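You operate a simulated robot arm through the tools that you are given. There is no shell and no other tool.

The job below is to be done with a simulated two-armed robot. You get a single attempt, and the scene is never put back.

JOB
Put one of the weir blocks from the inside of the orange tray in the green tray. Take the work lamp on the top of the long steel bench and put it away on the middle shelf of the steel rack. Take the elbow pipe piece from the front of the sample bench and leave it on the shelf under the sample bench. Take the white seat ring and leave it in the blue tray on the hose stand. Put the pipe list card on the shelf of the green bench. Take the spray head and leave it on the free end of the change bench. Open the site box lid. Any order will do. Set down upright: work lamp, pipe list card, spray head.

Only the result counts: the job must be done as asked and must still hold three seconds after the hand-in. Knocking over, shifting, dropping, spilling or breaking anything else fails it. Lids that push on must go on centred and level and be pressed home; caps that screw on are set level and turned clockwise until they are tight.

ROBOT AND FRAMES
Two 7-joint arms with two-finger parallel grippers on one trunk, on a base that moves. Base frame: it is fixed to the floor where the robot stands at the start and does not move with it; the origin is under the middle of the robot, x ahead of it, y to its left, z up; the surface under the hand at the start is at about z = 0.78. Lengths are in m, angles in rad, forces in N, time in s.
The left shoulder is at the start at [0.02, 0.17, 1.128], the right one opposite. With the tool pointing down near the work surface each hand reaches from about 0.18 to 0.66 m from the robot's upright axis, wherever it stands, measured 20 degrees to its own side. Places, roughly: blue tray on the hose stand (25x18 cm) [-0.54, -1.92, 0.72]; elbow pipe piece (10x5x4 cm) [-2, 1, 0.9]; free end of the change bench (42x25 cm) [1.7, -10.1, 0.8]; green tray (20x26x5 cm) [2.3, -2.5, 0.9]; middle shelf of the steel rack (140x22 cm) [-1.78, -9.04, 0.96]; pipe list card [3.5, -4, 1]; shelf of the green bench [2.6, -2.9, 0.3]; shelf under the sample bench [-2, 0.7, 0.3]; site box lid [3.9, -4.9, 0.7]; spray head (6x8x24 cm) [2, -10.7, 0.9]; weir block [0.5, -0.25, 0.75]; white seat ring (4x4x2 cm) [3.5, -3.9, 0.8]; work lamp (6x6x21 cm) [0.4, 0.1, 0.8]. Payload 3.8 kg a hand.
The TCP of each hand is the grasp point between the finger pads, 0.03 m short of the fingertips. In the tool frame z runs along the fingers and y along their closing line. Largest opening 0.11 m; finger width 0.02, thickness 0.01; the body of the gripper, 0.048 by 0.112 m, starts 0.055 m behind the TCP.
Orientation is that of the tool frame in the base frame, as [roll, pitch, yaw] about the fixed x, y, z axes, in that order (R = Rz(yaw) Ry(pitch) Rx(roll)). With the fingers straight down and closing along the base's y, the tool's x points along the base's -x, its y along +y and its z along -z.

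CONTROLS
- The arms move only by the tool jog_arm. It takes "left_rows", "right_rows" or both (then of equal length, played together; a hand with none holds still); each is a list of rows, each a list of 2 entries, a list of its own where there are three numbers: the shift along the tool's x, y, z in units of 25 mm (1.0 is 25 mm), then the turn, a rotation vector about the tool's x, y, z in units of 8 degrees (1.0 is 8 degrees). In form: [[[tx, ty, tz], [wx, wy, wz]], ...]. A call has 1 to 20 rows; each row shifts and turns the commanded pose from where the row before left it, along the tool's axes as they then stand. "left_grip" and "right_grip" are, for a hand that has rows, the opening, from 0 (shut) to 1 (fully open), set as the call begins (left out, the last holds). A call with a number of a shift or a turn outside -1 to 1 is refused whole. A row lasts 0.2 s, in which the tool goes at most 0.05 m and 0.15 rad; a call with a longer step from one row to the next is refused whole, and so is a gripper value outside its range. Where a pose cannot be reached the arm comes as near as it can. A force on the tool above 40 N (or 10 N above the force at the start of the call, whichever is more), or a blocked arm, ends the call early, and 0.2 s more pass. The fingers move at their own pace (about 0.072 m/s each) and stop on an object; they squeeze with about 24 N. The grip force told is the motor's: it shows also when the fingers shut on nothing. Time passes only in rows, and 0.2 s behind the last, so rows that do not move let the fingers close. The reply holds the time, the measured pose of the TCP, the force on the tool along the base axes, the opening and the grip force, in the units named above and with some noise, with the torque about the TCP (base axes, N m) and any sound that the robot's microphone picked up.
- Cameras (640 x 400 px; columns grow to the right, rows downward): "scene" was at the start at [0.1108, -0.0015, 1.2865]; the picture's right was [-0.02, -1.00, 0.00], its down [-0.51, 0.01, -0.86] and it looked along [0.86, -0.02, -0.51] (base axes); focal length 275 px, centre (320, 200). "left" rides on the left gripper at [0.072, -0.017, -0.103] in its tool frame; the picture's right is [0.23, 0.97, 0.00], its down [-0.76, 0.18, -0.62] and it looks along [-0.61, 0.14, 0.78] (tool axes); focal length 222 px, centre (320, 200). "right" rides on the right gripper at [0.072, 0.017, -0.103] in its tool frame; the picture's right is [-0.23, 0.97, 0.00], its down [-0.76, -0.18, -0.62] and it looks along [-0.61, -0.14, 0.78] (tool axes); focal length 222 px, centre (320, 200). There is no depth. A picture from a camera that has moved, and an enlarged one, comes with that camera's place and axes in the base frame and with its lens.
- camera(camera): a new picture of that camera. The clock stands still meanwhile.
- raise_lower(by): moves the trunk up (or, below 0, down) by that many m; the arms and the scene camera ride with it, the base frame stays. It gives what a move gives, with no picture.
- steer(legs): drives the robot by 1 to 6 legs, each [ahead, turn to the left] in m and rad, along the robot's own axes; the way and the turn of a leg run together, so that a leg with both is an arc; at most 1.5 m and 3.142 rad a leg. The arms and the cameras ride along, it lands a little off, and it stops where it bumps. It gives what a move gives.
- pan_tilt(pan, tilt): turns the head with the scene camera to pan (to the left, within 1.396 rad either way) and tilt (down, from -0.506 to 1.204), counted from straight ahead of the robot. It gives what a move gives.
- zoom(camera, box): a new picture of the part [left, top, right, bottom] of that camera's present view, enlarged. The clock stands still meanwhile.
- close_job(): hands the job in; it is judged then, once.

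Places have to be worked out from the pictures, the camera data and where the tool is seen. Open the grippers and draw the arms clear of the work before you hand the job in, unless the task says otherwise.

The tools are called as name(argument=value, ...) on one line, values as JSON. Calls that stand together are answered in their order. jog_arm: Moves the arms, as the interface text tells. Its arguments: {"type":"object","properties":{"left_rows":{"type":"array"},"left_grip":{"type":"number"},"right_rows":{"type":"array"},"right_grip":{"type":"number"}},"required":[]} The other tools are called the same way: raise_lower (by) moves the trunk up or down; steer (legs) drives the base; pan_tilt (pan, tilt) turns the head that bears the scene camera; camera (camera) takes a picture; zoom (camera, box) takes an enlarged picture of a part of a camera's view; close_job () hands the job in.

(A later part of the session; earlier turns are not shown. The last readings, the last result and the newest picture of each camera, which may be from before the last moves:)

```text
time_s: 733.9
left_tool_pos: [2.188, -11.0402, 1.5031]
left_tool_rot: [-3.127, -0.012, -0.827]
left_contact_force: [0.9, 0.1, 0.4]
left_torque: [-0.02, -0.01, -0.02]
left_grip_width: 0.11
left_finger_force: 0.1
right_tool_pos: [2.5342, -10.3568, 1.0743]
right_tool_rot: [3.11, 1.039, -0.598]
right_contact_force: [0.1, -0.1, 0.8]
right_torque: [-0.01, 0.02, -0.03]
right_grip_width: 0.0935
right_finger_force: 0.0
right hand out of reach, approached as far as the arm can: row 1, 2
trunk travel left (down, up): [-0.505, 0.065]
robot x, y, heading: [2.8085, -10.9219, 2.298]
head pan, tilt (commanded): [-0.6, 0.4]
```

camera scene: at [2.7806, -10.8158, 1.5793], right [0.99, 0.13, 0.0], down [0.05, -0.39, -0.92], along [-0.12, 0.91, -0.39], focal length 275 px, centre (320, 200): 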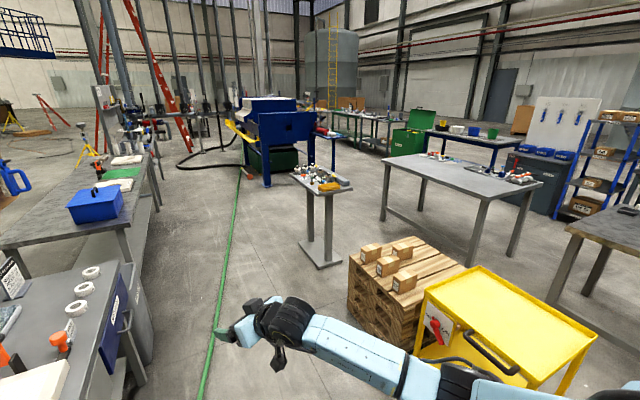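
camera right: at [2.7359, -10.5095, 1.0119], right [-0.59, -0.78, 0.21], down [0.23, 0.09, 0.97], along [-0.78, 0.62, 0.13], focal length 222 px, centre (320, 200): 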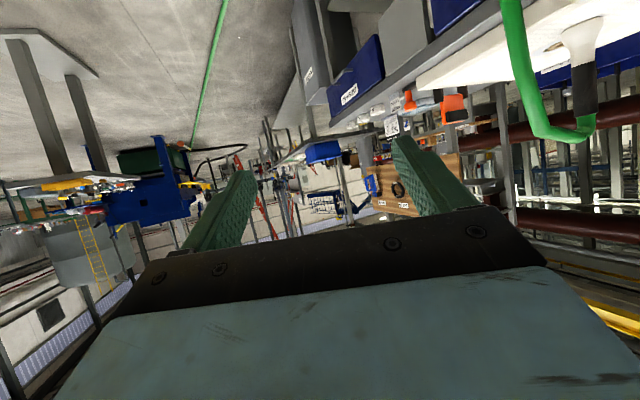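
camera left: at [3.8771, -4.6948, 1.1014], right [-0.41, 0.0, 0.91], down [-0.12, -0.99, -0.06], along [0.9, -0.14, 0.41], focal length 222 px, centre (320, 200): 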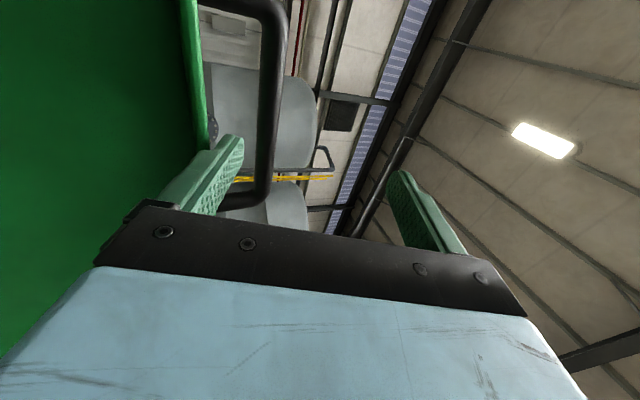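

The wrist won't yaw right at this flat pitch. A steeper 45° pitch (which worked well before) should free it; trying that.

jog_arm(right_rows=[[[0, 0, 0], [0, 0.94, 0]], [[0, 0, 0], [0, 0.94, 0]], [[0, 0, 0], [0.7, 0, 0.7]], [[0, 0, 0], [0.7, 0, 0.7]]])

```text
time_s: 734.9
left_tool_pos: [2.1867, -11.0411, 1.5024]
left_tool_rot: [-3.127, -0.01, -0.829]
left_contact_force: [-0.1, -0.1, 0.1]
left_torque: [0.02, -0.03, 0.01]
left_grip_width: 0.1103
left_finger_force: 0.0
right_tool_pos: [2.5349, -10.3568, 1.0732]
right_tool_rot: [3.128, 0.772, -0.861]
right_contact_force: [0.1, -0.9, -0.9]
right_torque: [-0.04, 0.03, 0.02]
right_grip_width: 0.0935
right_finger_force: 0.0
trunk travel left (down, up): [-0.505, 0.065]
robot x, y, heading: [2.8087, -10.9236, 2.301]
head pan, tilt (commanded): [-0.6, 0.4]
```

That worked: pitch 45°, yaw aligned. Now raising the hand above hose height and shifting it left before I turn in.

jog_arm(right_rows=[[[-0.79, 0.8, -0.81], [0, 0, 0]], [[-0.79, 0.8, -0.81], [0, 0, 0]], [[-0.79, 0.8, -0.81], [0, 0, 0]], [[-0.79, 0.8, -0.81], [0, 0, 0]], [[-0.79, 0.8, -0.81], [0, 0, 0]], [[-0.79, 0.8, -0.81], [0, 0, 0]]])

```text
time_s: 736.3
left_tool_pos: [2.1861, -11.0426, 1.5014]
left_tool_rot: [-3.127, -0.009, -0.828]
left_contact_force: [-0.5, 0.0, -0.5]
left_torque: [0.01, -0.02, -0.05]
left_grip_width: 0.1101
left_finger_force: 0.0
right_tool_pos: [2.4415, -10.4362, 1.243]
right_tool_rot: [3.124, 0.771, -0.857]
right_contact_force: [0.3, 0.5, -0.2]
right_torque: [0.02, 0.0, 0.03]
right_grip_width: 0.0935
right_finger_force: 0.1
trunk travel left (down, up): [-0.505, 0.065]
robot x, y, heading: [2.8097, -10.9241, 2.3]
head pan, tilt (commanded): [-0.6, 0.4]
```

Hand is high and centred. Moving to the diagonal stand-off position.

steer(legs=[[0, 0.142], [0.24, 0], [0, 0.604]])

pan_tilt(pan=-0.1, tilt=0.65)

camera(camera="scene")

camera(camera="right")

```text
time_s: 739.6
left_tool_pos: [2.0861, -11.0966, 1.5017]
left_tool_rot: [-3.125, -0.009, -0.46]
left_contact_force: [0.3, -0.7, 0.3]
left_torque: [0.0, -0.01, 0.0]
left_grip_width: 0.11
left_finger_force: 0.0
right_tool_pos: [2.1077, -10.439, 1.2443]
right_tool_rot: [3.127, 0.772, -0.489]
right_contact_force: [0.3, 0.2, -0.3]
right_torque: [0.02, 0.0, 0.01]
right_grip_width: 0.0937
right_finger_force: 0.1
trunk travel left (down, up): [-0.505, 0.065]
robot x, y, heading: [2.6224, -10.7654, 2.664]
head pan, tilt (commanded): [-0.6, 0.4]
stopped in leg 3: the robot was blocked; the commanded pose is now the measured one
```

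```text
time_s: 740.5
left_tool_pos: [2.086, -11.0967, 1.502]
left_tool_rot: [-3.128, -0.01, -0.46]
left_contact_force: [-0.3, -0.1, -0.6]
left_torque: [0.0, 0.03, -0.01]
left_grip_width: 0.1099
left_finger_force: 0.0
right_tool_pos: [2.1075, -10.437, 1.2448]
right_tool_rot: [3.127, 0.771, -0.493]
right_contact_force: [-0.6, -0.3, -0.2]
right_torque: [0.0, 0.03, 0.02]
right_grip_width: 0.0935
right_finger_force: 0.1
trunk travel left (down, up): [-0.505, 0.065]
robot x, y, heading: [2.6231, -10.7629, 2.663]
head pan, tilt (commanded): [-0.099, 0.649]
```

```text
taken
camera scene: at [2.5303, -10.7049, 1.5569], right [0.55, 0.84, 0.0], down [0.51, -0.33, -0.8], along [-0.67, 0.44, -0.6], focal length 275 px, centre (320, 200)
```

scene: 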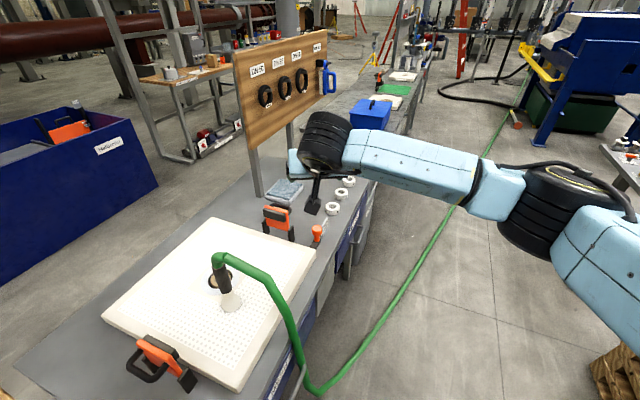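

```text
taken
camera right: at [2.2083, -10.5089, 1.2681], right [-0.59, -0.79, 0.17], down [-0.01, 0.22, 0.98], along [-0.8, 0.58, -0.14], focal length 222 px, centre (320, 200)
```

right: 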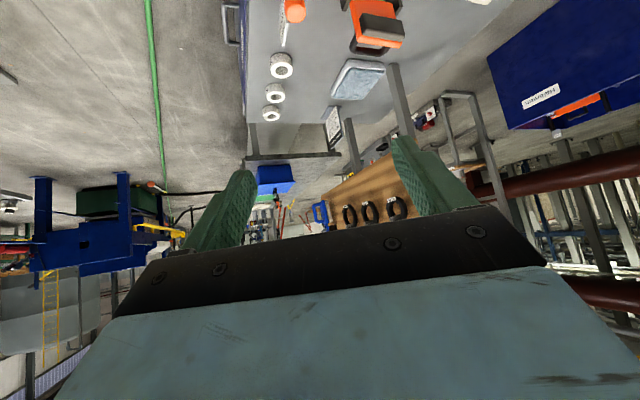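

Turning was blocked: my base touched the workbench front. I'll reverse 16 cm to give the base more room and then complete the turn.

steer(legs=[[-0.16, 0], [0, 0.382]])

camera(camera="scene")

camera(camera="right")

```text
time_s: 743.1
left_tool_pos: [2.3885, -11.3428, 1.5009]
left_tool_rot: [-3.128, -0.008, -0.081]
left_contact_force: [-0.6, 0.3, 0.2]
left_torque: [0.02, 0.04, -0.03]
left_grip_width: 0.1104
left_finger_force: 0.0
right_tool_pos: [2.1645, -10.723, 1.2437]
right_tool_rot: [3.125, 0.772, -0.113]
right_contact_force: [0.0, 0.2, -1.2]
right_torque: [0.02, 0.0, 0.0]
right_grip_width: 0.0935
right_finger_force: 0.0
trunk travel left (down, up): [-0.505, 0.065]
robot x, y, heading: [2.762, -10.8359, 3.046]
head pan, tilt (commanded): [-0.099, 0.649]
```

```text
taken
camera scene: at [2.657, -10.8161, 1.5569], right [0.2, 0.98, 0.0], down [0.59, -0.12, -0.8], along [-0.78, 0.16, -0.6], focal length 275 px, centre (320, 200)
```

scene: 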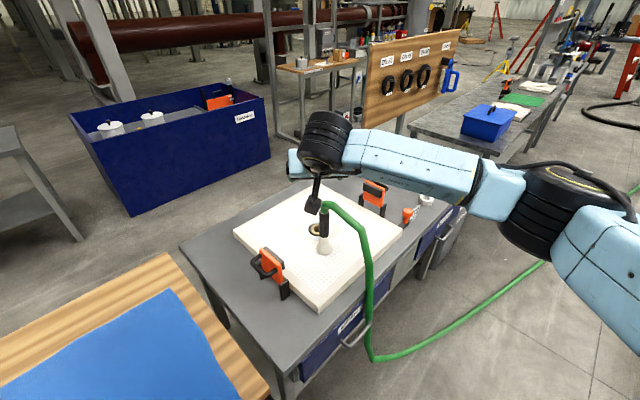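

```text
taken
camera right: at [2.2855, -10.7525, 1.2681], right [-0.26, -0.95, 0.17], down [-0.09, 0.2, 0.98], along [-0.96, 0.24, -0.14], focal length 222 px, centre (320, 200)
```

right: 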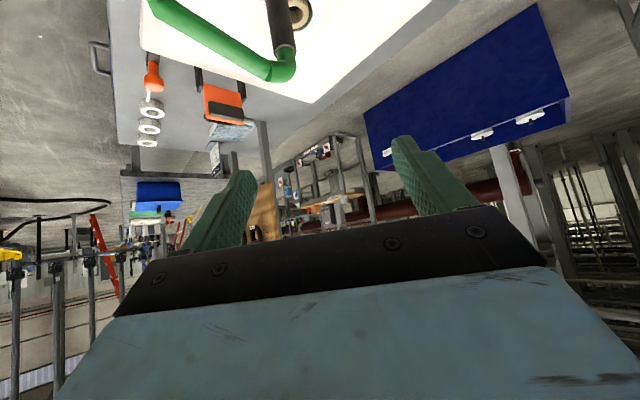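

The turn is complete and the benches look undisturbed. Zooming for a precise fix on the spray head's grip.

zoom(camera="scene", box=[260, 170, 400, 290])

zoom(camera="right", box=[130, 0, 370, 150])

```text
3.33 times, centred on (330, 230) of scene
camera zoom: at [2.657, -10.8161, 1.5569], right [0.2, 0.98, 0.0], down [0.59, -0.12, -0.8], along [-0.78, 0.16, -0.6], focal length 916 px, centre (287, 100)
```

zoom: 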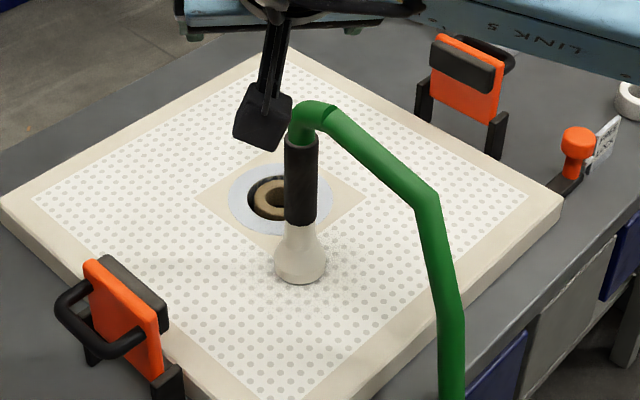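

```text
2.67 times, centred on (250, 75) of right
camera zoom: at [2.2855, -10.7525, 1.2681], right [-0.26, -0.95, 0.17], down [-0.09, 0.2, 0.98], along [-0.96, 0.24, -0.14], focal length 592 px, centre (507, 533)
```

zoom: 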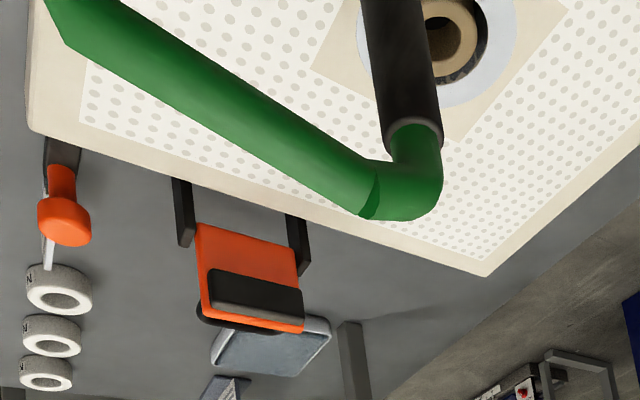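

The grip axis is at (2.018, -10.675). I'll lower the trunk 0.25 m (hand stays 12 cm short of the head) and set a narrower finger opening.

raise_lower(by=-0.25)

jog_arm(right_rows=[[[0, -0.6, 0], [0, 0, 0]], [[0, -0.6, 0], [0, 0, 0]], [[0, 0, 0], [0, 0, 0]]], right_grip=0.7)

camera(camera="right")

camera(camera="scene")

```text
time_s: 745.6
left_tool_pos: [2.3895, -11.3443, 1.2507]
left_tool_rot: [-3.13, -0.011, -0.081]
left_contact_force: [-1.0, -0.3, -0.4]
left_torque: [0.0, 0.0, -0.02]
left_grip_width: 0.1101
left_finger_force: 0.1
right_tool_pos: [2.1642, -10.7239, 0.9955]
right_tool_rot: [3.123, 0.771, -0.114]
right_contact_force: [-1.0, -0.9, 0.0]
right_torque: [0.02, -0.02, 0.02]
right_grip_width: 0.0938
right_finger_force: 0.2
trunk travel left (down, up): [-0.255, 0.315]
robot x, y, heading: [2.7621, -10.8375, 3.038]
head pan, tilt (commanded): [-0.099, 0.649]
```

```text
time_s: 746.5
left_tool_pos: [2.3895, -11.3437, 1.2524]
left_tool_rot: [-3.128, -0.012, -0.08]
left_contact_force: [0.9, 0.1, -1.5]
left_torque: [0.03, -0.04, 0.01]
left_grip_width: 0.1099
left_finger_force: 0.0
right_tool_pos: [2.1672, -10.6934, 0.9943]
right_tool_rot: [3.124, 0.771, -0.113]
right_contact_force: [0.1, 1.3, -1.0]
right_torque: [0.03, 0.0, 0.0]
right_grip_width: 0.0771
right_finger_force: 0.1
trunk travel left (down, up): [-0.255, 0.315]
robot x, y, heading: [2.7619, -10.8388, 3.04]
head pan, tilt (commanded): [-0.099, 0.649]
```

```text
taken
camera right: at [2.2891, -10.7221, 1.0176], right [-0.26, -0.95, 0.17], down [-0.09, 0.2, 0.98], along [-0.96, 0.24, -0.14], focal length 222 px, centre (320, 200)
```

right: 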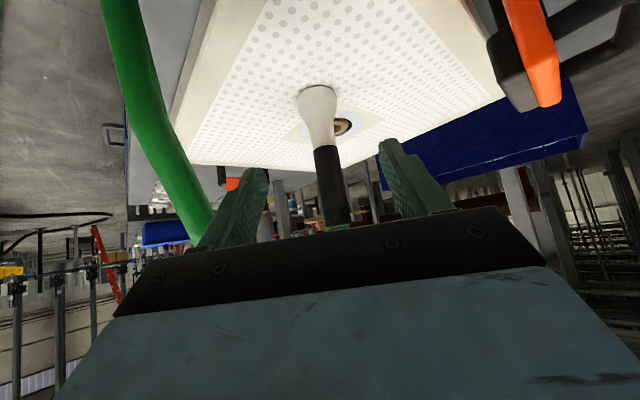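

```text
taken
camera scene: at [2.6566, -10.8156, 1.3068], right [0.2, 0.98, 0.0], down [0.59, -0.12, -0.8], along [-0.78, 0.16, -0.6], focal length 275 px, centre (320, 200)
```

scene: 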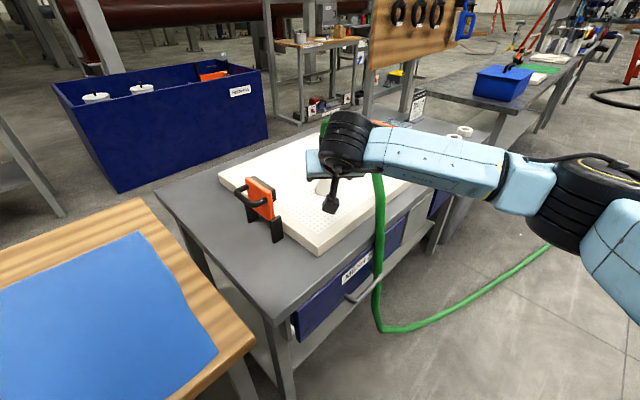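

The grip is lined up between the fingers and the hose passes about 11 cm to the right of the hand. Advancing in two stages.

jog_arm(right_rows=[[[-0.586, 0, 0.962], [0, 0, 0]], [[-0.586, 0, 0.962], [0, 0, 0]], [[-0.586, 0, 0.962], [0, 0, 0]]])

camera(camera="right")

zoom(camera="scene", box=[260, 80, 460, 230])

```text
time_s: 747.2
left_tool_pos: [2.3885, -11.344, 1.2517]
left_tool_rot: [-3.125, -0.011, -0.079]
left_contact_force: [0.2, -0.5, -0.7]
left_torque: [-0.02, 0.0, -0.01]
left_grip_width: 0.11
left_finger_force: 0.2
right_tool_pos: [2.0866, -10.686, 0.9725]
right_tool_rot: [3.125, 0.77, -0.113]
right_contact_force: [0.5, -0.1, -0.2]
right_torque: [0.0, 0.01, 0.01]
right_grip_width: 0.0769
right_finger_force: 0.1
trunk travel left (down, up): [-0.255, 0.315]
robot x, y, heading: [2.7636, -10.8324, 3.04]
head pan, tilt (commanded): [-0.099, 0.649]
```

```text
taken
camera right: at [2.2074, -10.7135, 0.9961], right [-0.26, -0.95, 0.17], down [-0.09, 0.2, 0.98], along [-0.96, 0.24, -0.14], focal length 222 px, centre (320, 200)
```

right: 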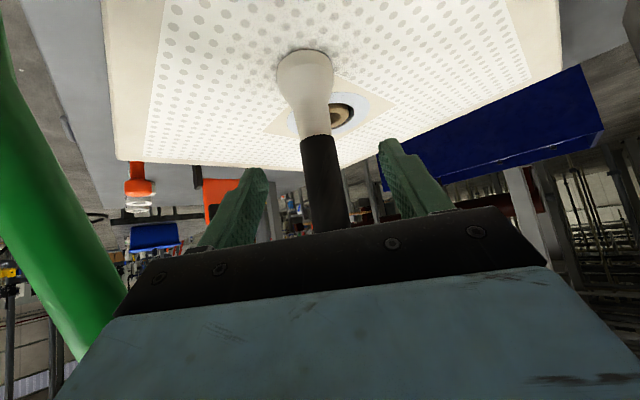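

```text
2.67 times, centred on (360, 155) of scene
camera zoom: at [2.6562, -10.8158, 1.3068], right [0.2, 0.98, 0.0], down [0.59, -0.12, -0.8], along [-0.78, 0.16, -0.6], focal length 733 px, centre (213, 320)
```

zoom: 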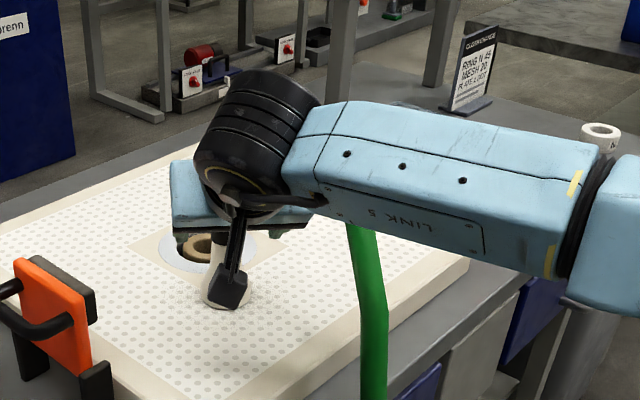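

No contact; the grip is between the fingers and the hose stays just outside the hand. Last 5 cm.

jog_arm(right_rows=[[[-0.586, 0, 0.962], [0, 0, 0]], [[-0.55, 0, 0.9], [0, 0, 0]]])

camera(camera="right")

```text
time_s: 747.9
left_tool_pos: [2.389, -11.3436, 1.252]
left_tool_rot: [-3.128, -0.01, -0.079]
left_contact_force: [-0.5, -0.6, 0.1]
left_torque: [0.02, -0.01, 0.01]
left_grip_width: 0.1099
left_finger_force: 0.0
right_tool_pos: [2.0341, -10.6813, 0.9595]
right_tool_rot: [3.128, 0.771, -0.109]
right_contact_force: [0.5, -0.6, 0.7]
right_torque: [-0.01, 0.01, -0.02]
right_grip_width: 0.0771
right_finger_force: 0.0
trunk travel left (down, up): [-0.255, 0.315]
robot x, y, heading: [2.7613, -10.8339, 3.047]
head pan, tilt (commanded): [-0.099, 0.649]
```

```text
taken
camera right: at [2.155, -10.7098, 0.9837], right [-0.26, -0.95, 0.17], down [-0.09, 0.2, 0.98], along [-0.96, 0.24, -0.14], focal length 222 px, centre (320, 200)
```

right: 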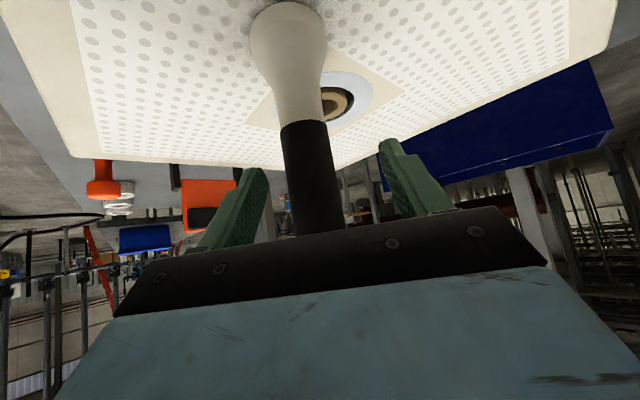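

The grip is well inside the fingers. Closing.

jog_arm(right_rows=[[[0, 0, 0], [0, 0, 0]], [[0, 0, 0], [0, 0, 0]], [[0, 0, 0], [0, 0, 0]], [[0, 0, 0], [0, 0, 0]]], right_grip=0.0)

camera(camera="right")

```text
time_s: 748.9
left_tool_pos: [2.3905, -11.3428, 1.2523]
left_tool_rot: [-3.127, -0.01, -0.081]
left_contact_force: [0.5, 0.4, 0.2]
left_torque: [-0.01, 0.01, -0.01]
left_grip_width: 0.1101
left_finger_force: 0.1
right_tool_pos: [2.0359, -10.6791, 0.9596]
right_tool_rot: [3.125, 0.775, -0.113]
right_contact_force: [-0.5, 3.5, 3.0]
right_torque: [0.32, 0.13, -0.06]
right_grip_width: 0.0333
right_finger_force: 24.0
trunk travel left (down, up): [-0.255, 0.315]
robot x, y, heading: [2.7609, -10.8355, 3.046]
head pan, tilt (commanded): [-0.099, 0.649]
```

```text
taken
camera right: at [2.1551, -10.708, 0.9839], right [-0.26, -0.95, 0.17], down [-0.09, 0.2, 0.98], along [-0.96, 0.24, -0.14], focal length 222 px, centre (320, 200)
```

right: 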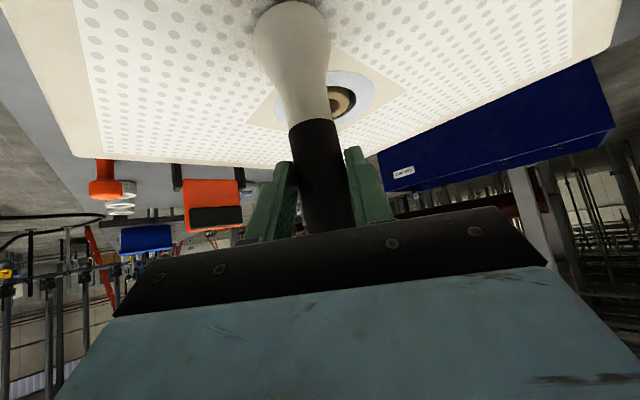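

Gripped at 33 mm, 24 N. Lifting slowly by the trunk, 5 cm first, to see how the hose behaves.

raise_lower(by=0.05)

camera(camera="scene")

camera(camera="right")

```text
time_s: 749.8
left_tool_pos: [2.3881, -11.3445, 1.3017]
left_tool_rot: [-3.13, -0.012, -0.08]
left_contact_force: [-0.2, 0.3, -0.2]
left_torque: [0.01, 0.01, -0.05]
left_grip_width: 0.1099
left_finger_force: 0.3
right_tool_pos: [2.0343, -10.6804, 1.0089]
right_tool_rot: [3.125, 0.773, -0.113]
right_contact_force: [-0.2, -0.8, -3.1]
right_torque: [-0.02, -0.02, 0.0]
right_grip_width: 0.0326
right_finger_force: 24.4
trunk travel left (down, up): [-0.305, 0.265]
robot x, y, heading: [2.7594, -10.8359, 3.048]
head pan, tilt (commanded): [-0.099, 0.649]
```

```text
taken
camera scene: at [2.6562, -10.8154, 1.3567], right [0.2, 0.98, 0.0], down [0.59, -0.12, -0.8], along [-0.78, 0.16, -0.6], focal length 275 px, centre (320, 200)
```

scene: 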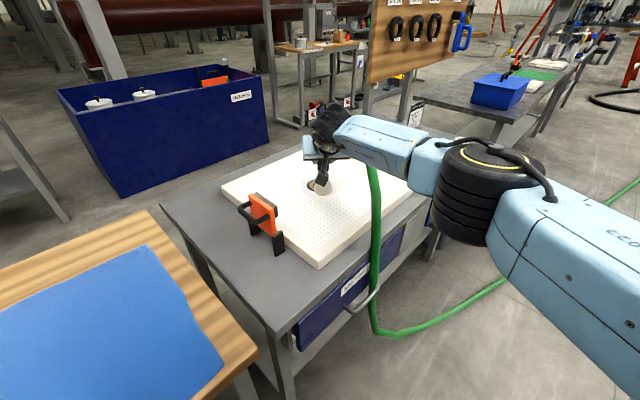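

```text
taken
camera right: at [2.1548, -10.7089, 1.0331], right [-0.26, -0.95, 0.17], down [-0.09, 0.2, 0.98], along [-0.96, 0.24, -0.14], focal length 222 px, centre (320, 200)
```

right: 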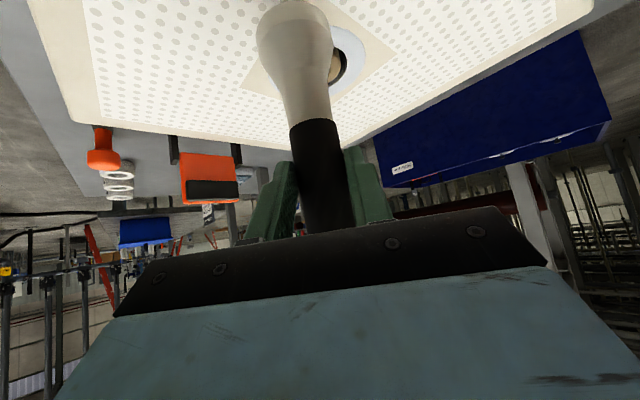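

The head lifts freely (about 3 N). Checking how the hose follows.

zoom(camera="scene", box=[290, 120, 450, 240])

raise_lower(by=0.1)

zoom(camera="scene", box=[290, 120, 450, 240])

camera(camera="scene")

```text
3.33 times, centred on (370, 180) of scene
camera zoom: at [2.6562, -10.8154, 1.3567], right [0.2, 0.98, 0.0], down [0.59, -0.12, -0.8], along [-0.78, 0.16, -0.6], focal length 916 px, centre (153, 267)
```

zoom: 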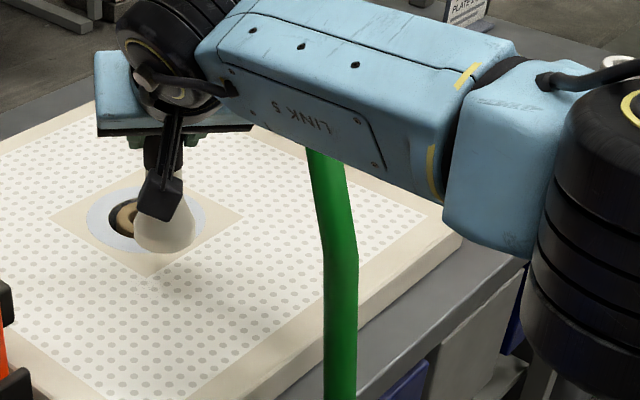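

```text
time_s: 751.1
left_tool_pos: [2.3878, -11.3439, 1.4018]
left_tool_rot: [-3.127, -0.01, -0.08]
left_contact_force: [-0.5, 0.2, -0.4]
left_torque: [0.03, 0.01, 0.02]
left_grip_width: 0.1099
left_finger_force: 0.1
right_tool_pos: [2.0346, -10.6803, 1.108]
right_tool_rot: [3.126, 0.772, -0.113]
right_contact_force: [0.1, 0.1, -2.6]
right_torque: [0.01, -0.05, 0.01]
right_grip_width: 0.0324
right_finger_force: 23.9
trunk travel left (down, up): [-0.405, 0.165]
robot x, y, heading: [2.7608, -10.8332, 3.046]
head pan, tilt (commanded): [-0.099, 0.649]
```

```text
3.33 times, centred on (370, 180) of scene
camera zoom: at [2.6562, -10.8154, 1.4567], right [0.2, 0.98, 0.0], down [0.59, -0.12, -0.8], along [-0.78, 0.16, -0.6], focal length 916 px, centre (153, 267)
```

zoom: 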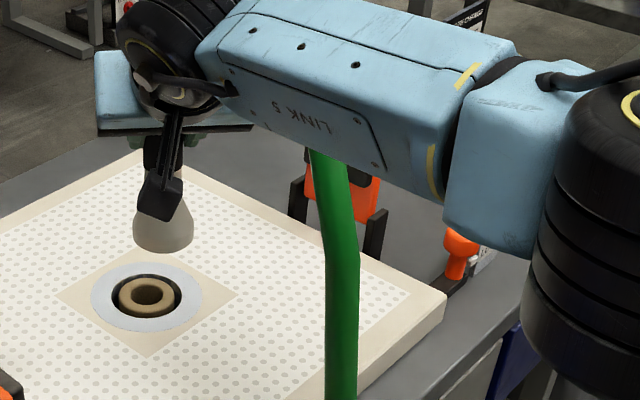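

```text
taken
camera scene: at [2.6562, -10.8154, 1.4567], right [0.2, 0.98, 0.0], down [0.59, -0.12, -0.8], along [-0.78, 0.16, -0.6], focal length 275 px, centre (320, 200)
```

scene: 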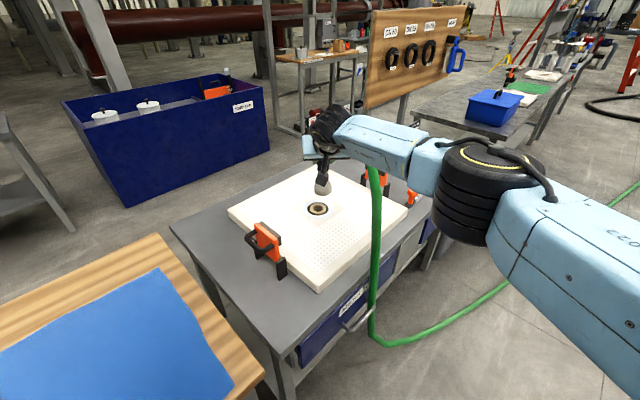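

The hose simply follows the head without resistance. Raising a little more, then repositioning in front of the free end.

raise_lower(by=0.06)

steer(legs=[[0, -1.1]])

pan_tilt(pan=0.2, tilt=0.5)

camera(camera="scene")

```text
time_s: 752.1
left_tool_pos: [2.3878, -11.3435, 1.4627]
left_tool_rot: [-3.127, -0.01, -0.08]
left_contact_force: [0.2, -1.2, 0.0]
left_torque: [0.02, 0.02, -0.02]
left_grip_width: 0.1098
left_finger_force: 0.0
right_tool_pos: [2.0347, -10.6794, 1.1688]
right_tool_rot: [3.125, 0.773, -0.114]
right_contact_force: [-0.4, -0.5, -3.0]
right_torque: [-0.02, -0.07, -0.02]
right_grip_width: 0.0322
right_finger_force: 23.9
trunk travel left (down, up): [-0.465, 0.105]
robot x, y, heading: [2.7629, -10.8345, 3.04]
head pan, tilt (commanded): [-0.099, 0.649]
```

```text
time_s: 755.2
left_tool_pos: [2.1398, -10.7365, 1.4622]
left_tool_rot: [-3.128, -0.01, -1.175]
left_contact_force: [0.3, 0.1, 0.8]
left_torque: [0.01, -0.03, 0.03]
left_grip_width: 0.1099
left_finger_force: 0.0
right_tool_pos: [2.566, -10.1165, 1.1682]
right_tool_rot: [3.123, 0.77, -1.207]
right_contact_force: [0.3, -1.2, -2.3]
right_torque: [-0.04, 0.01, -0.04]
right_grip_width: 0.0325
right_finger_force: 24.4
trunk travel left (down, up): [-0.465, 0.105]
robot x, y, heading: [2.7606, -10.8329, 1.947]
head pan, tilt (commanded): [-0.099, 0.649]
```

```text
time_s: 756.0
left_tool_pos: [2.1403, -10.737, 1.4624]
left_tool_rot: [-3.128, -0.011, -1.176]
left_contact_force: [0.0, 0.8, -0.1]
left_torque: [0.03, 0.0, 0.0]
left_grip_width: 0.1101
left_finger_force: 0.1
right_tool_pos: [2.5654, -10.1163, 1.1688]
right_tool_rot: [3.126, 0.772, -1.209]
right_contact_force: [-0.3, -0.7, -3.4]
right_torque: [-0.03, -0.02, 0.02]
right_grip_width: 0.032
right_finger_force: 24.6
trunk travel left (down, up): [-0.465, 0.105]
robot x, y, heading: [2.7654, -10.8336, 1.952]
head pan, tilt (commanded): [0.201, 0.499]
```

```text
taken
camera scene: at [2.7051, -10.7387, 1.5301], right [0.84, 0.55, 0.0], down [0.26, -0.4, -0.88], along [-0.48, 0.74, -0.48], focal length 275 px, centre (320, 200)
```

scene: 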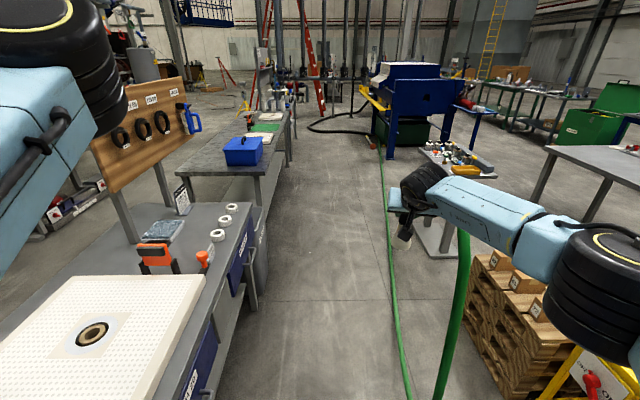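

Checking the grip on the spray head, since the finger width has crept down slightly.

zoom(camera="right", box=[200, 0, 440, 260])

```text
1.54 times, centred on (320, 130) of right
camera zoom: at [2.5945, -10.2378, 1.1932], right [-0.96, -0.2, 0.17], down [0.13, 0.17, 0.98], along [-0.23, 0.96, -0.14], focal length 342 px, centre (320, 308)
```

zoom: 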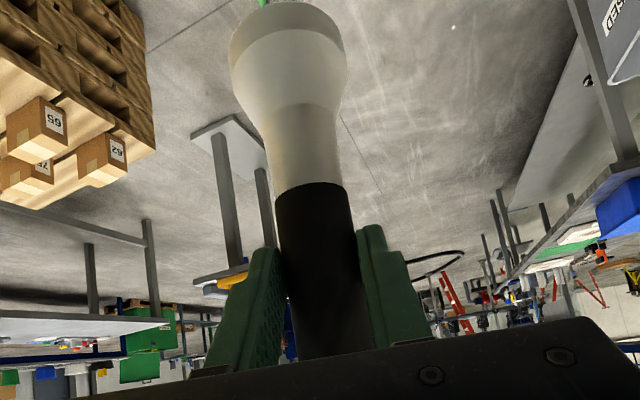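

Grip position is unchanged. Driving to the front of the free end and turning in.

steer(legs=[[1.1, 0]])

steer(legs=[[0, 1.79]])

pan_tilt(pan=-0.1, tilt=0.65)

camera(camera="scene")

camera(camera="right")

```text
time_s: 761.7
left_tool_pos: [1.7353, -9.696, 1.4618]
left_tool_rot: [-3.127, -0.01, -1.184]
left_contact_force: [-0.6, 0.3, -0.4]
left_torque: [0.03, 0.0, -0.02]
left_grip_width: 0.11
left_finger_force: 0.1
right_tool_pos: [2.1663, -9.0799, 1.1698]
right_tool_rot: [3.127, 0.772, -1.217]
right_contact_force: [0.1, 0.6, -2.4]
right_torque: [-0.03, -0.04, -0.01]
right_grip_width: 0.0318
right_finger_force: 24.0
trunk travel left (down, up): [-0.465, 0.105]
robot x, y, heading: [2.3584, -9.7982, 1.937]
head pan, tilt (commanded): [0.201, 0.499]
```

```text
time_s: 766.4
left_tool_pos: [2.3794, -10.4306, 1.4623]
left_tool_rot: [-3.129, -0.011, 0.59]
left_contact_force: [-0.3, -0.8, 1.4]
left_torque: [0.04, -0.03, 0.01]
left_grip_width: 0.1101
left_finger_force: 0.3
right_tool_pos: [1.6908, -10.1301, 1.1692]
right_tool_rot: [3.126, 0.771, 0.557]
right_contact_force: [0.5, 1.2, -2.8]
right_torque: [0.02, -0.02, 0.0]
right_grip_width: 0.0324
right_finger_force: 23.8
trunk travel left (down, up): [-0.465, 0.105]
robot x, y, heading: [2.356, -9.798, -2.568]
head pan, tilt (commanded): [0.201, 0.499]
```

```text
time_s: 767.2
left_tool_pos: [2.379, -10.43, 1.4616]
left_tool_rot: [-3.129, -0.012, 0.59]
left_contact_force: [0.2, 0.1, 0.6]
left_torque: [-0.04, -0.03, -0.01]
left_grip_width: 0.11
left_finger_force: 0.1
right_tool_pos: [1.6913, -10.1314, 1.1691]
right_tool_rot: [3.126, 0.772, 0.558]
right_contact_force: [-0.3, 0.1, -2.9]
right_torque: [0.04, -0.02, 0.01]
right_grip_width: 0.0321
right_finger_force: 24.1
trunk travel left (down, up): [-0.465, 0.105]
robot x, y, heading: [2.3551, -9.8039, -2.579]
head pan, tilt (commanded): [-0.099, 0.649]
```

```text
taken
camera scene: at [2.2621, -9.8504, 1.5168], right [-0.45, 0.89, 0.0], down [0.54, 0.27, -0.8], along [-0.71, -0.36, -0.6], focal length 275 px, centre (320, 200)
```

scene: 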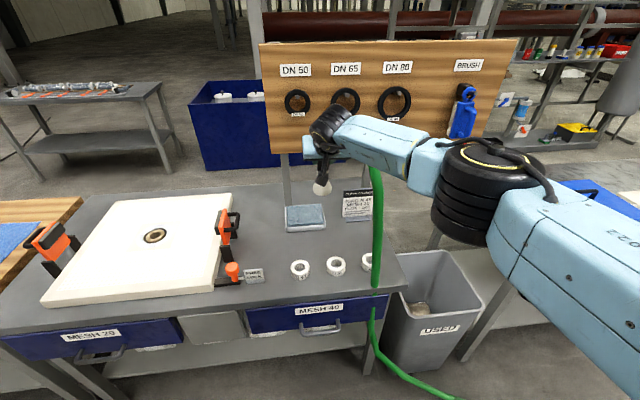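

```text
taken
camera right: at [1.8029, -10.0775, 1.1931], right [0.39, -0.91, 0.17], down [-0.2, 0.1, 0.98], along [-0.9, -0.41, -0.14], focal length 222 px, centre (320, 200)
```

right: 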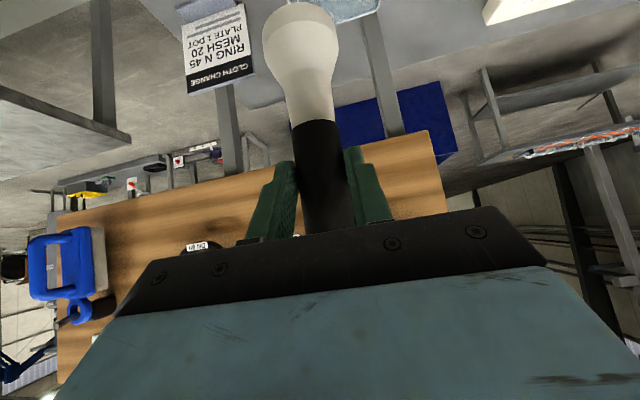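

The hand is already almost over the gap between the rings and the pad on the free end. Small shift of 2 cm, then lowering by the trunk.

jog_arm(right_rows=[[[-0.18, 0.4, 0.17], [0, 0, 0]], [[-0.17, 0.38, 0.17], [0, 0, 0]]])

raise_lower(by=-0.18)

camera(camera="right")

camera(camera="scene")

```text
time_s: 767.8
left_tool_pos: [2.3801, -10.429, 1.4623]
left_tool_rot: [-3.13, -0.01, 0.589]
left_contact_force: [-0.7, 0.1, 0.8]
left_torque: [-0.01, -0.01, -0.02]
left_grip_width: 0.11
left_finger_force: 0.0
right_tool_pos: [1.6898, -10.1407, 1.1693]
right_tool_rot: [3.123, 0.771, 0.555]
right_contact_force: [-0.5, 0.5, -2.8]
right_torque: [-0.02, -0.05, 0.0]
right_grip_width: 0.0322
right_finger_force: 23.8
right hand out of reach, approached as far as the arm can: row 2
trunk travel left (down, up): [-0.465, 0.105]
robot x, y, heading: [2.3583, -9.8028, -2.572]
head pan, tilt (commanded): [-0.099, 0.649]
```

```text
time_s: 769.8
left_tool_pos: [2.3794, -10.4302, 1.2817]
left_tool_rot: [-3.128, -0.012, 0.589]
left_contact_force: [0.0, -0.2, -0.2]
left_torque: [-0.05, 0.0, -0.02]
left_grip_width: 0.1101
left_finger_force: 0.0
right_tool_pos: [1.69, -10.1419, 0.989]
right_tool_rot: [3.127, 0.772, 0.556]
right_contact_force: [-0.2, -0.1, -2.8]
right_torque: [0.04, -0.06, -0.01]
right_grip_width: 0.032
right_finger_force: 24.1
trunk travel left (down, up): [-0.285, 0.285]
robot x, y, heading: [2.3578, -9.7974, -2.575]
head pan, tilt (commanded): [-0.099, 0.649]
```

```text
taken
camera right: at [1.8028, -10.0888, 1.0131], right [0.39, -0.91, 0.17], down [-0.2, 0.1, 0.98], along [-0.9, -0.41, -0.14], focal length 222 px, centre (320, 200)
```

right: 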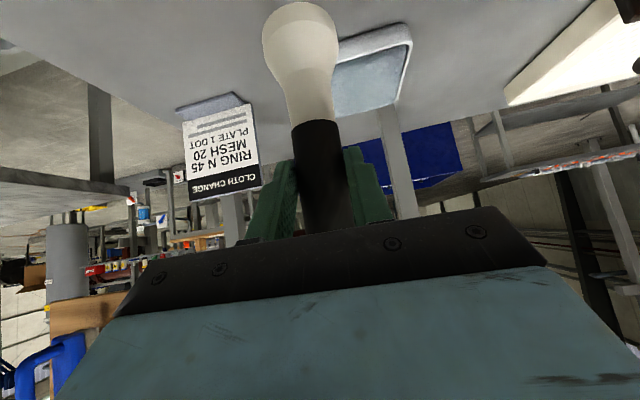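

```text
taken
camera scene: at [2.2622, -9.8503, 1.3369], right [-0.45, 0.89, 0.0], down [0.54, 0.27, -0.8], along [-0.71, -0.36, -0.6], focal length 275 px, centre (320, 200)
```

scene: 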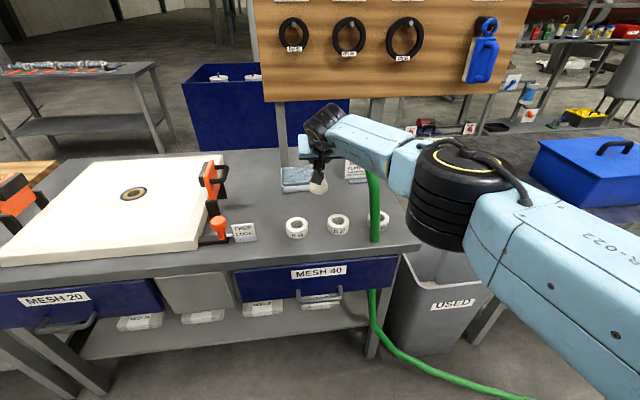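

Over the gap, about 7 cm above the bench. Lowering further with the trunk and then in fine steps.

raise_lower(by=-0.045)

jog_arm(right_rows=[[[0.11, 0, 0.115], [0, 0, 0]], [[0.11, 0, 0.115], [0, 0, 0]], [[0.11, 0, 0.115], [0, 0, 0]]])

zoom(camera="scene", box=[230, 130, 430, 280])

```text
time_s: 770.7
left_tool_pos: [2.3804, -10.4313, 1.2369]
left_tool_rot: [-3.127, -0.011, 0.59]
left_contact_force: [-0.6, 0.4, -1.2]
left_torque: [0.02, -0.03, 0.01]
left_grip_width: 0.1097
left_finger_force: 0.0
right_tool_pos: [1.6905, -10.1422, 0.945]
right_tool_rot: [3.124, 0.772, 0.558]
right_contact_force: [0.5, 0.1, -2.7]
right_torque: [0.05, -0.01, 0.04]
right_grip_width: 0.0321
right_finger_force: 24.0
trunk travel left (down, up): [-0.24, 0.33]
robot x, y, heading: [2.3572, -9.8013, -2.571]
head pan, tilt (commanded): [-0.099, 0.649]
```

```text
time_s: 771.5
left_tool_pos: [2.3795, -10.4305, 1.2377]
left_tool_rot: [-3.128, -0.011, 0.59]
left_contact_force: [-0.3, -0.1, -0.3]
left_torque: [-0.01, 0.0, 0.01]
left_grip_width: 0.1097
left_finger_force: 0.1
right_tool_pos: [1.6905, -10.1416, 0.9324]
right_tool_rot: [3.125, 0.772, 0.555]
right_contact_force: [-0.7, 0.6, -2.7]
right_torque: [0.04, -0.03, 0.01]
right_grip_width: 0.0322
right_finger_force: 24.0
trunk travel left (down, up): [-0.24, 0.33]
robot x, y, heading: [2.3578, -9.7982, -2.57]
head pan, tilt (commanded): [-0.099, 0.649]
```

```text
2.67 times, centred on (330, 205) of scene
camera zoom: at [2.2621, -9.8504, 1.2918], right [-0.45, 0.89, 0.0], down [0.54, 0.27, -0.8], along [-0.71, -0.36, -0.6], focal length 733 px, centre (293, 187)
```

zoom: 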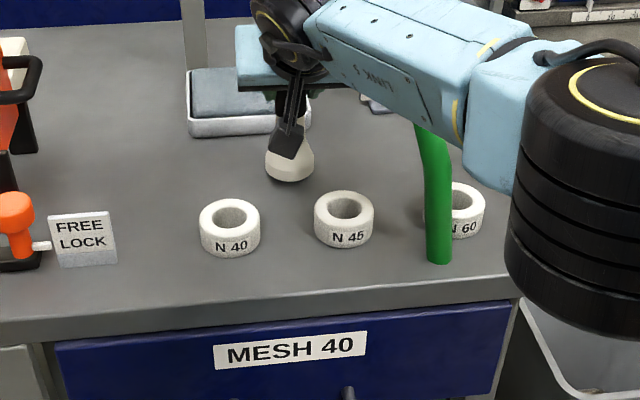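

About 1 cm to go, clear of the rings and the pad. Fine steps down.

jog_arm(right_rows=[[[0.08, 0, 0.085], [0, 0, 0]], [[0.08, 0, 0.085], [0, 0, 0]], [[0.08, 0, 0.085], [0, 0, 0]]])

```text
time_s: 772.3
left_tool_pos: [2.3798, -10.4306, 1.2373]
left_tool_rot: [-3.128, -0.01, 0.591]
left_contact_force: [-0.3, -0.1, 0.3]
left_torque: [0.04, 0.01, 0.0]
left_grip_width: 0.1099
left_finger_force: 0.0
right_tool_pos: [1.6898, -10.143, 0.9234]
right_tool_rot: [3.125, 0.771, 0.557]
right_contact_force: [-0.2, -0.6, -2.7]
right_torque: [0.0, -0.04, 0.02]
right_grip_width: 0.0322
right_finger_force: 23.7
trunk travel left (down, up): [-0.24, 0.33]
robot x, y, heading: [2.358, -9.7999, -2.572]
head pan, tilt (commanded): [-0.099, 0.649]
```

jog_arm(right_rows=[[[0.07, 0, 0.075], [0, 0, 0]], [[0.07, 0, 0.075], [0, 0, 0]], [[0.07, 0, 0.075], [0, 0, 0]]])

zoom(camera="scene", box=[250, 150, 400, 260])

```text
time_s: 773.1
left_tool_pos: [2.3805, -10.4296, 1.2384]
left_tool_rot: [-3.128, -0.009, 0.59]
left_contact_force: [0.0, -0.4, -0.1]
left_torque: [-0.01, -0.01, -0.03]
left_grip_width: 0.11
left_finger_force: 0.1
right_tool_pos: [1.6914, -10.1412, 0.9187]
right_tool_rot: [3.125, 0.778, 0.556]
right_contact_force: [-0.4, 1.9, 14.3]
right_torque: [0.45, 0.19, -0.06]
right_grip_width: 0.0321
right_finger_force: 23.8
trunk travel left (down, up): [-0.24, 0.33]
robot x, y, heading: [2.3583, -9.802, -2.578]
head pan, tilt (commanded): [-0.099, 0.649]
```

```text
3.64 times, centred on (325, 205) of scene
camera zoom: at [2.2638, -9.8493, 1.2922], right [-0.45, 0.89, 0.0], down [0.54, 0.27, -0.8], along [-0.71, -0.36, -0.6], focal length 1000 px, centre (302, 182)
```

zoom: 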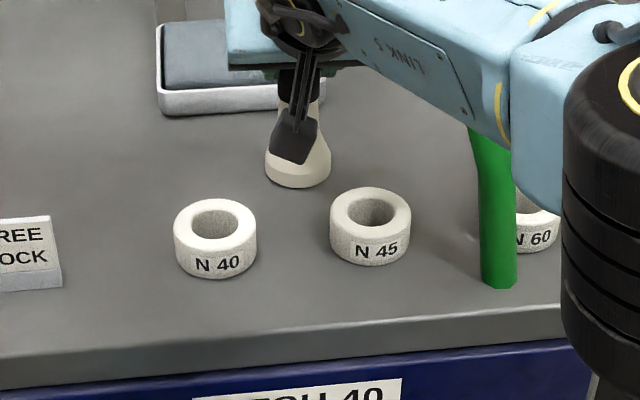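

Contact (14 N). Easing off 1 mm and opening the fingers.

jog_arm(right_rows=[[[-0.03, 0, -0.03], [0, 0, 0]], [[0, 0, 0], [0, 0, 0]]])

jog_arm(right_rows=[[[0, 0, 0], [0, 0, 0]], [[0, 0, 0], [0, 0, 0]], [[0, 0, 0], [0, 0, 0]]], right_grip=0.7)

camera(camera="right")

zoom(camera="scene", box=[250, 150, 400, 260])

```text
time_s: 773.7
left_tool_pos: [2.3812, -10.4306, 1.237]
left_tool_rot: [-3.127, -0.009, 0.59]
left_contact_force: [0.5, 0.6, 0.1]
left_torque: [0.01, -0.02, -0.01]
left_grip_width: 0.11
left_finger_force: 0.0
right_tool_pos: [1.6902, -10.1407, 0.92]
right_tool_rot: [3.125, 0.777, 0.557]
right_contact_force: [-4.1, -3.5, 17.6]
right_torque: [-0.11, 0.79, 0.09]
right_grip_width: 0.0321
right_finger_force: 24.3
trunk travel left (down, up): [-0.24, 0.33]
robot x, y, heading: [2.362, -9.8002, -2.569]
head pan, tilt (commanded): [-0.099, 0.649]
```

```text
time_s: 774.5
left_tool_pos: [2.3802, -10.4306, 1.2369]
left_tool_rot: [-3.128, -0.009, 0.591]
left_contact_force: [-0.4, 1.1, -0.1]
left_torque: [-0.01, 0.04, 0.02]
left_grip_width: 0.11
left_finger_force: 0.0
right_tool_pos: [1.6915, -10.1404, 0.916]
right_tool_rot: [3.127, 0.77, 0.554]
right_contact_force: [0.3, 0.2, -0.2]
right_torque: [0.04, 0.0, 0.0]
right_grip_width: 0.077
right_finger_force: 0.1
trunk travel left (down, up): [-0.24, 0.33]
robot x, y, heading: [2.3567, -9.8029, -2.569]
head pan, tilt (commanded): [-0.099, 0.649]
```

```text
taken
camera right: at [1.8033, -10.0879, 0.94], right [0.38, -0.91, 0.17], down [-0.2, 0.1, 0.98], along [-0.9, -0.41, -0.14], focal length 222 px, centre (320, 200)
```

right: 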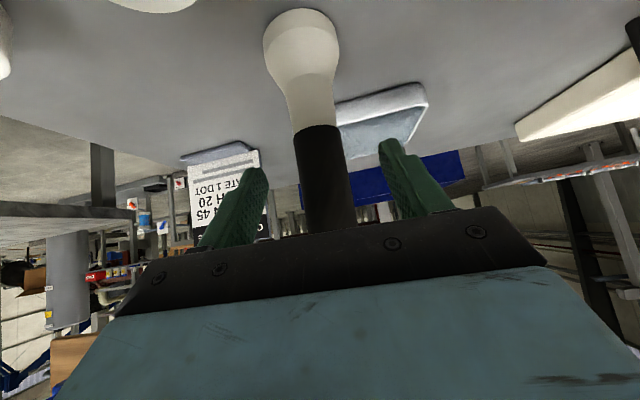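

```text
3.64 times, centred on (325, 205) of scene
camera zoom: at [2.2626, -9.8502, 1.2918], right [-0.45, 0.89, 0.0], down [0.54, 0.27, -0.8], along [-0.71, -0.36, -0.6], focal length 1000 px, centre (302, 182)
```

zoom: 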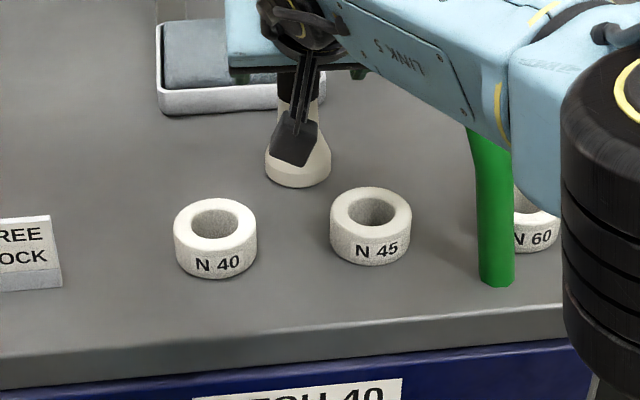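

The spray head stands by itself. Backing straight out.

steer(legs=[[-0.12, 0]])

camera(camera="right")

steer(legs=[[-0.25, 0]])

camera(camera="scene")

zoom(camera="scene", box=[220, 120, 420, 270])

```text
time_s: 775.7
left_tool_pos: [2.4821, -10.3643, 1.2384]
left_tool_rot: [-3.129, -0.01, 0.588]
left_contact_force: [0.3, 0.3, -0.2]
left_torque: [-0.03, 0.01, -0.01]
left_grip_width: 0.1102
left_finger_force: 0.1
right_tool_pos: [1.7924, -10.0761, 0.9167]
right_tool_rot: [3.126, 0.773, 0.555]
right_contact_force: [-0.2, 0.8, 0.2]
right_torque: [-0.01, -0.01, -0.03]
right_grip_width: 0.077
right_finger_force: 0.1
trunk travel left (down, up): [-0.24, 0.33]
robot x, y, heading: [2.4543, -9.7319, -2.57]
head pan, tilt (commanded): [-0.099, 0.649]
```

```text
taken
camera right: at [1.9053, -10.0221, 0.9408], right [0.38, -0.91, 0.17], down [-0.2, 0.1, 0.98], along [-0.9, -0.41, -0.14], focal length 222 px, centre (320, 200)
```

right: 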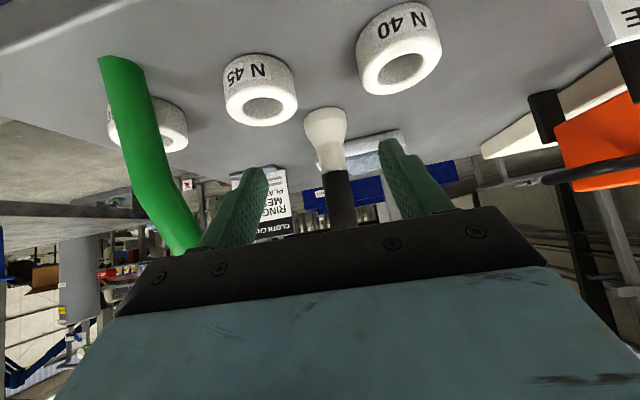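

```text
time_s: 777.5
left_tool_pos: [2.6939, -10.23, 1.2384]
left_tool_rot: [-3.126, -0.01, 0.591]
left_contact_force: [0.0, 0.0, 0.1]
left_torque: [0.01, -0.01, -0.01]
left_grip_width: 0.11
left_finger_force: 0.2
right_tool_pos: [2.004, -9.9413, 0.9165]
right_tool_rot: [3.127, 0.772, 0.556]
right_contact_force: [0.3, -0.3, -0.9]
right_torque: [-0.03, 0.01, 0.02]
right_grip_width: 0.0771
right_finger_force: 0.1
trunk travel left (down, up): [-0.24, 0.33]
robot x, y, heading: [2.6694, -9.6018, -2.576]
head pan, tilt (commanded): [-0.099, 0.649]
```

```text
taken
camera scene: at [2.5765, -9.6491, 1.2919], right [-0.45, 0.89, 0.0], down [0.54, 0.27, -0.8], along [-0.71, -0.36, -0.6], focal length 275 px, centre (320, 200)
```

scene: 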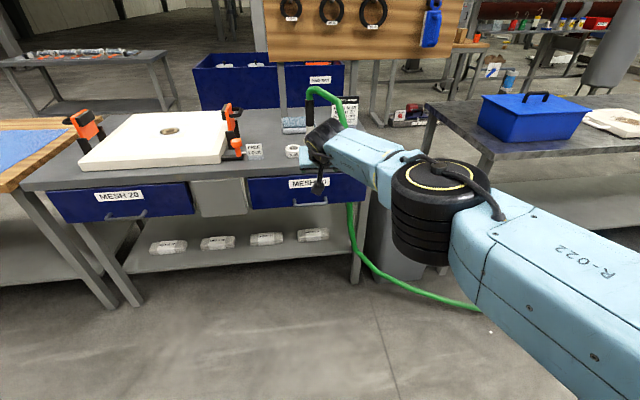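

```text
2.67 times, centred on (320, 195) of scene
camera zoom: at [2.5765, -9.6491, 1.2919], right [-0.45, 0.89, 0.0], down [0.54, 0.27, -0.8], along [-0.71, -0.36, -0.6], focal length 733 px, centre (320, 213)
```

zoom: 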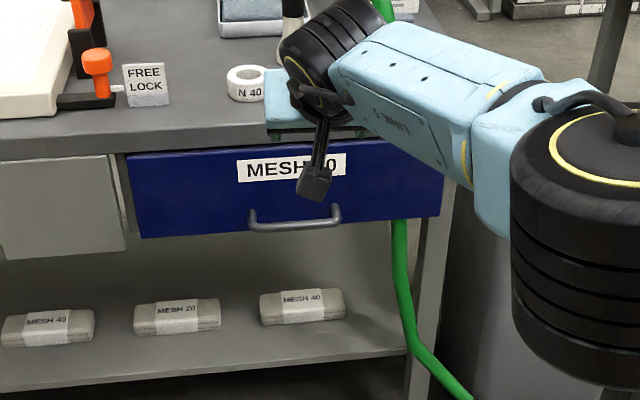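

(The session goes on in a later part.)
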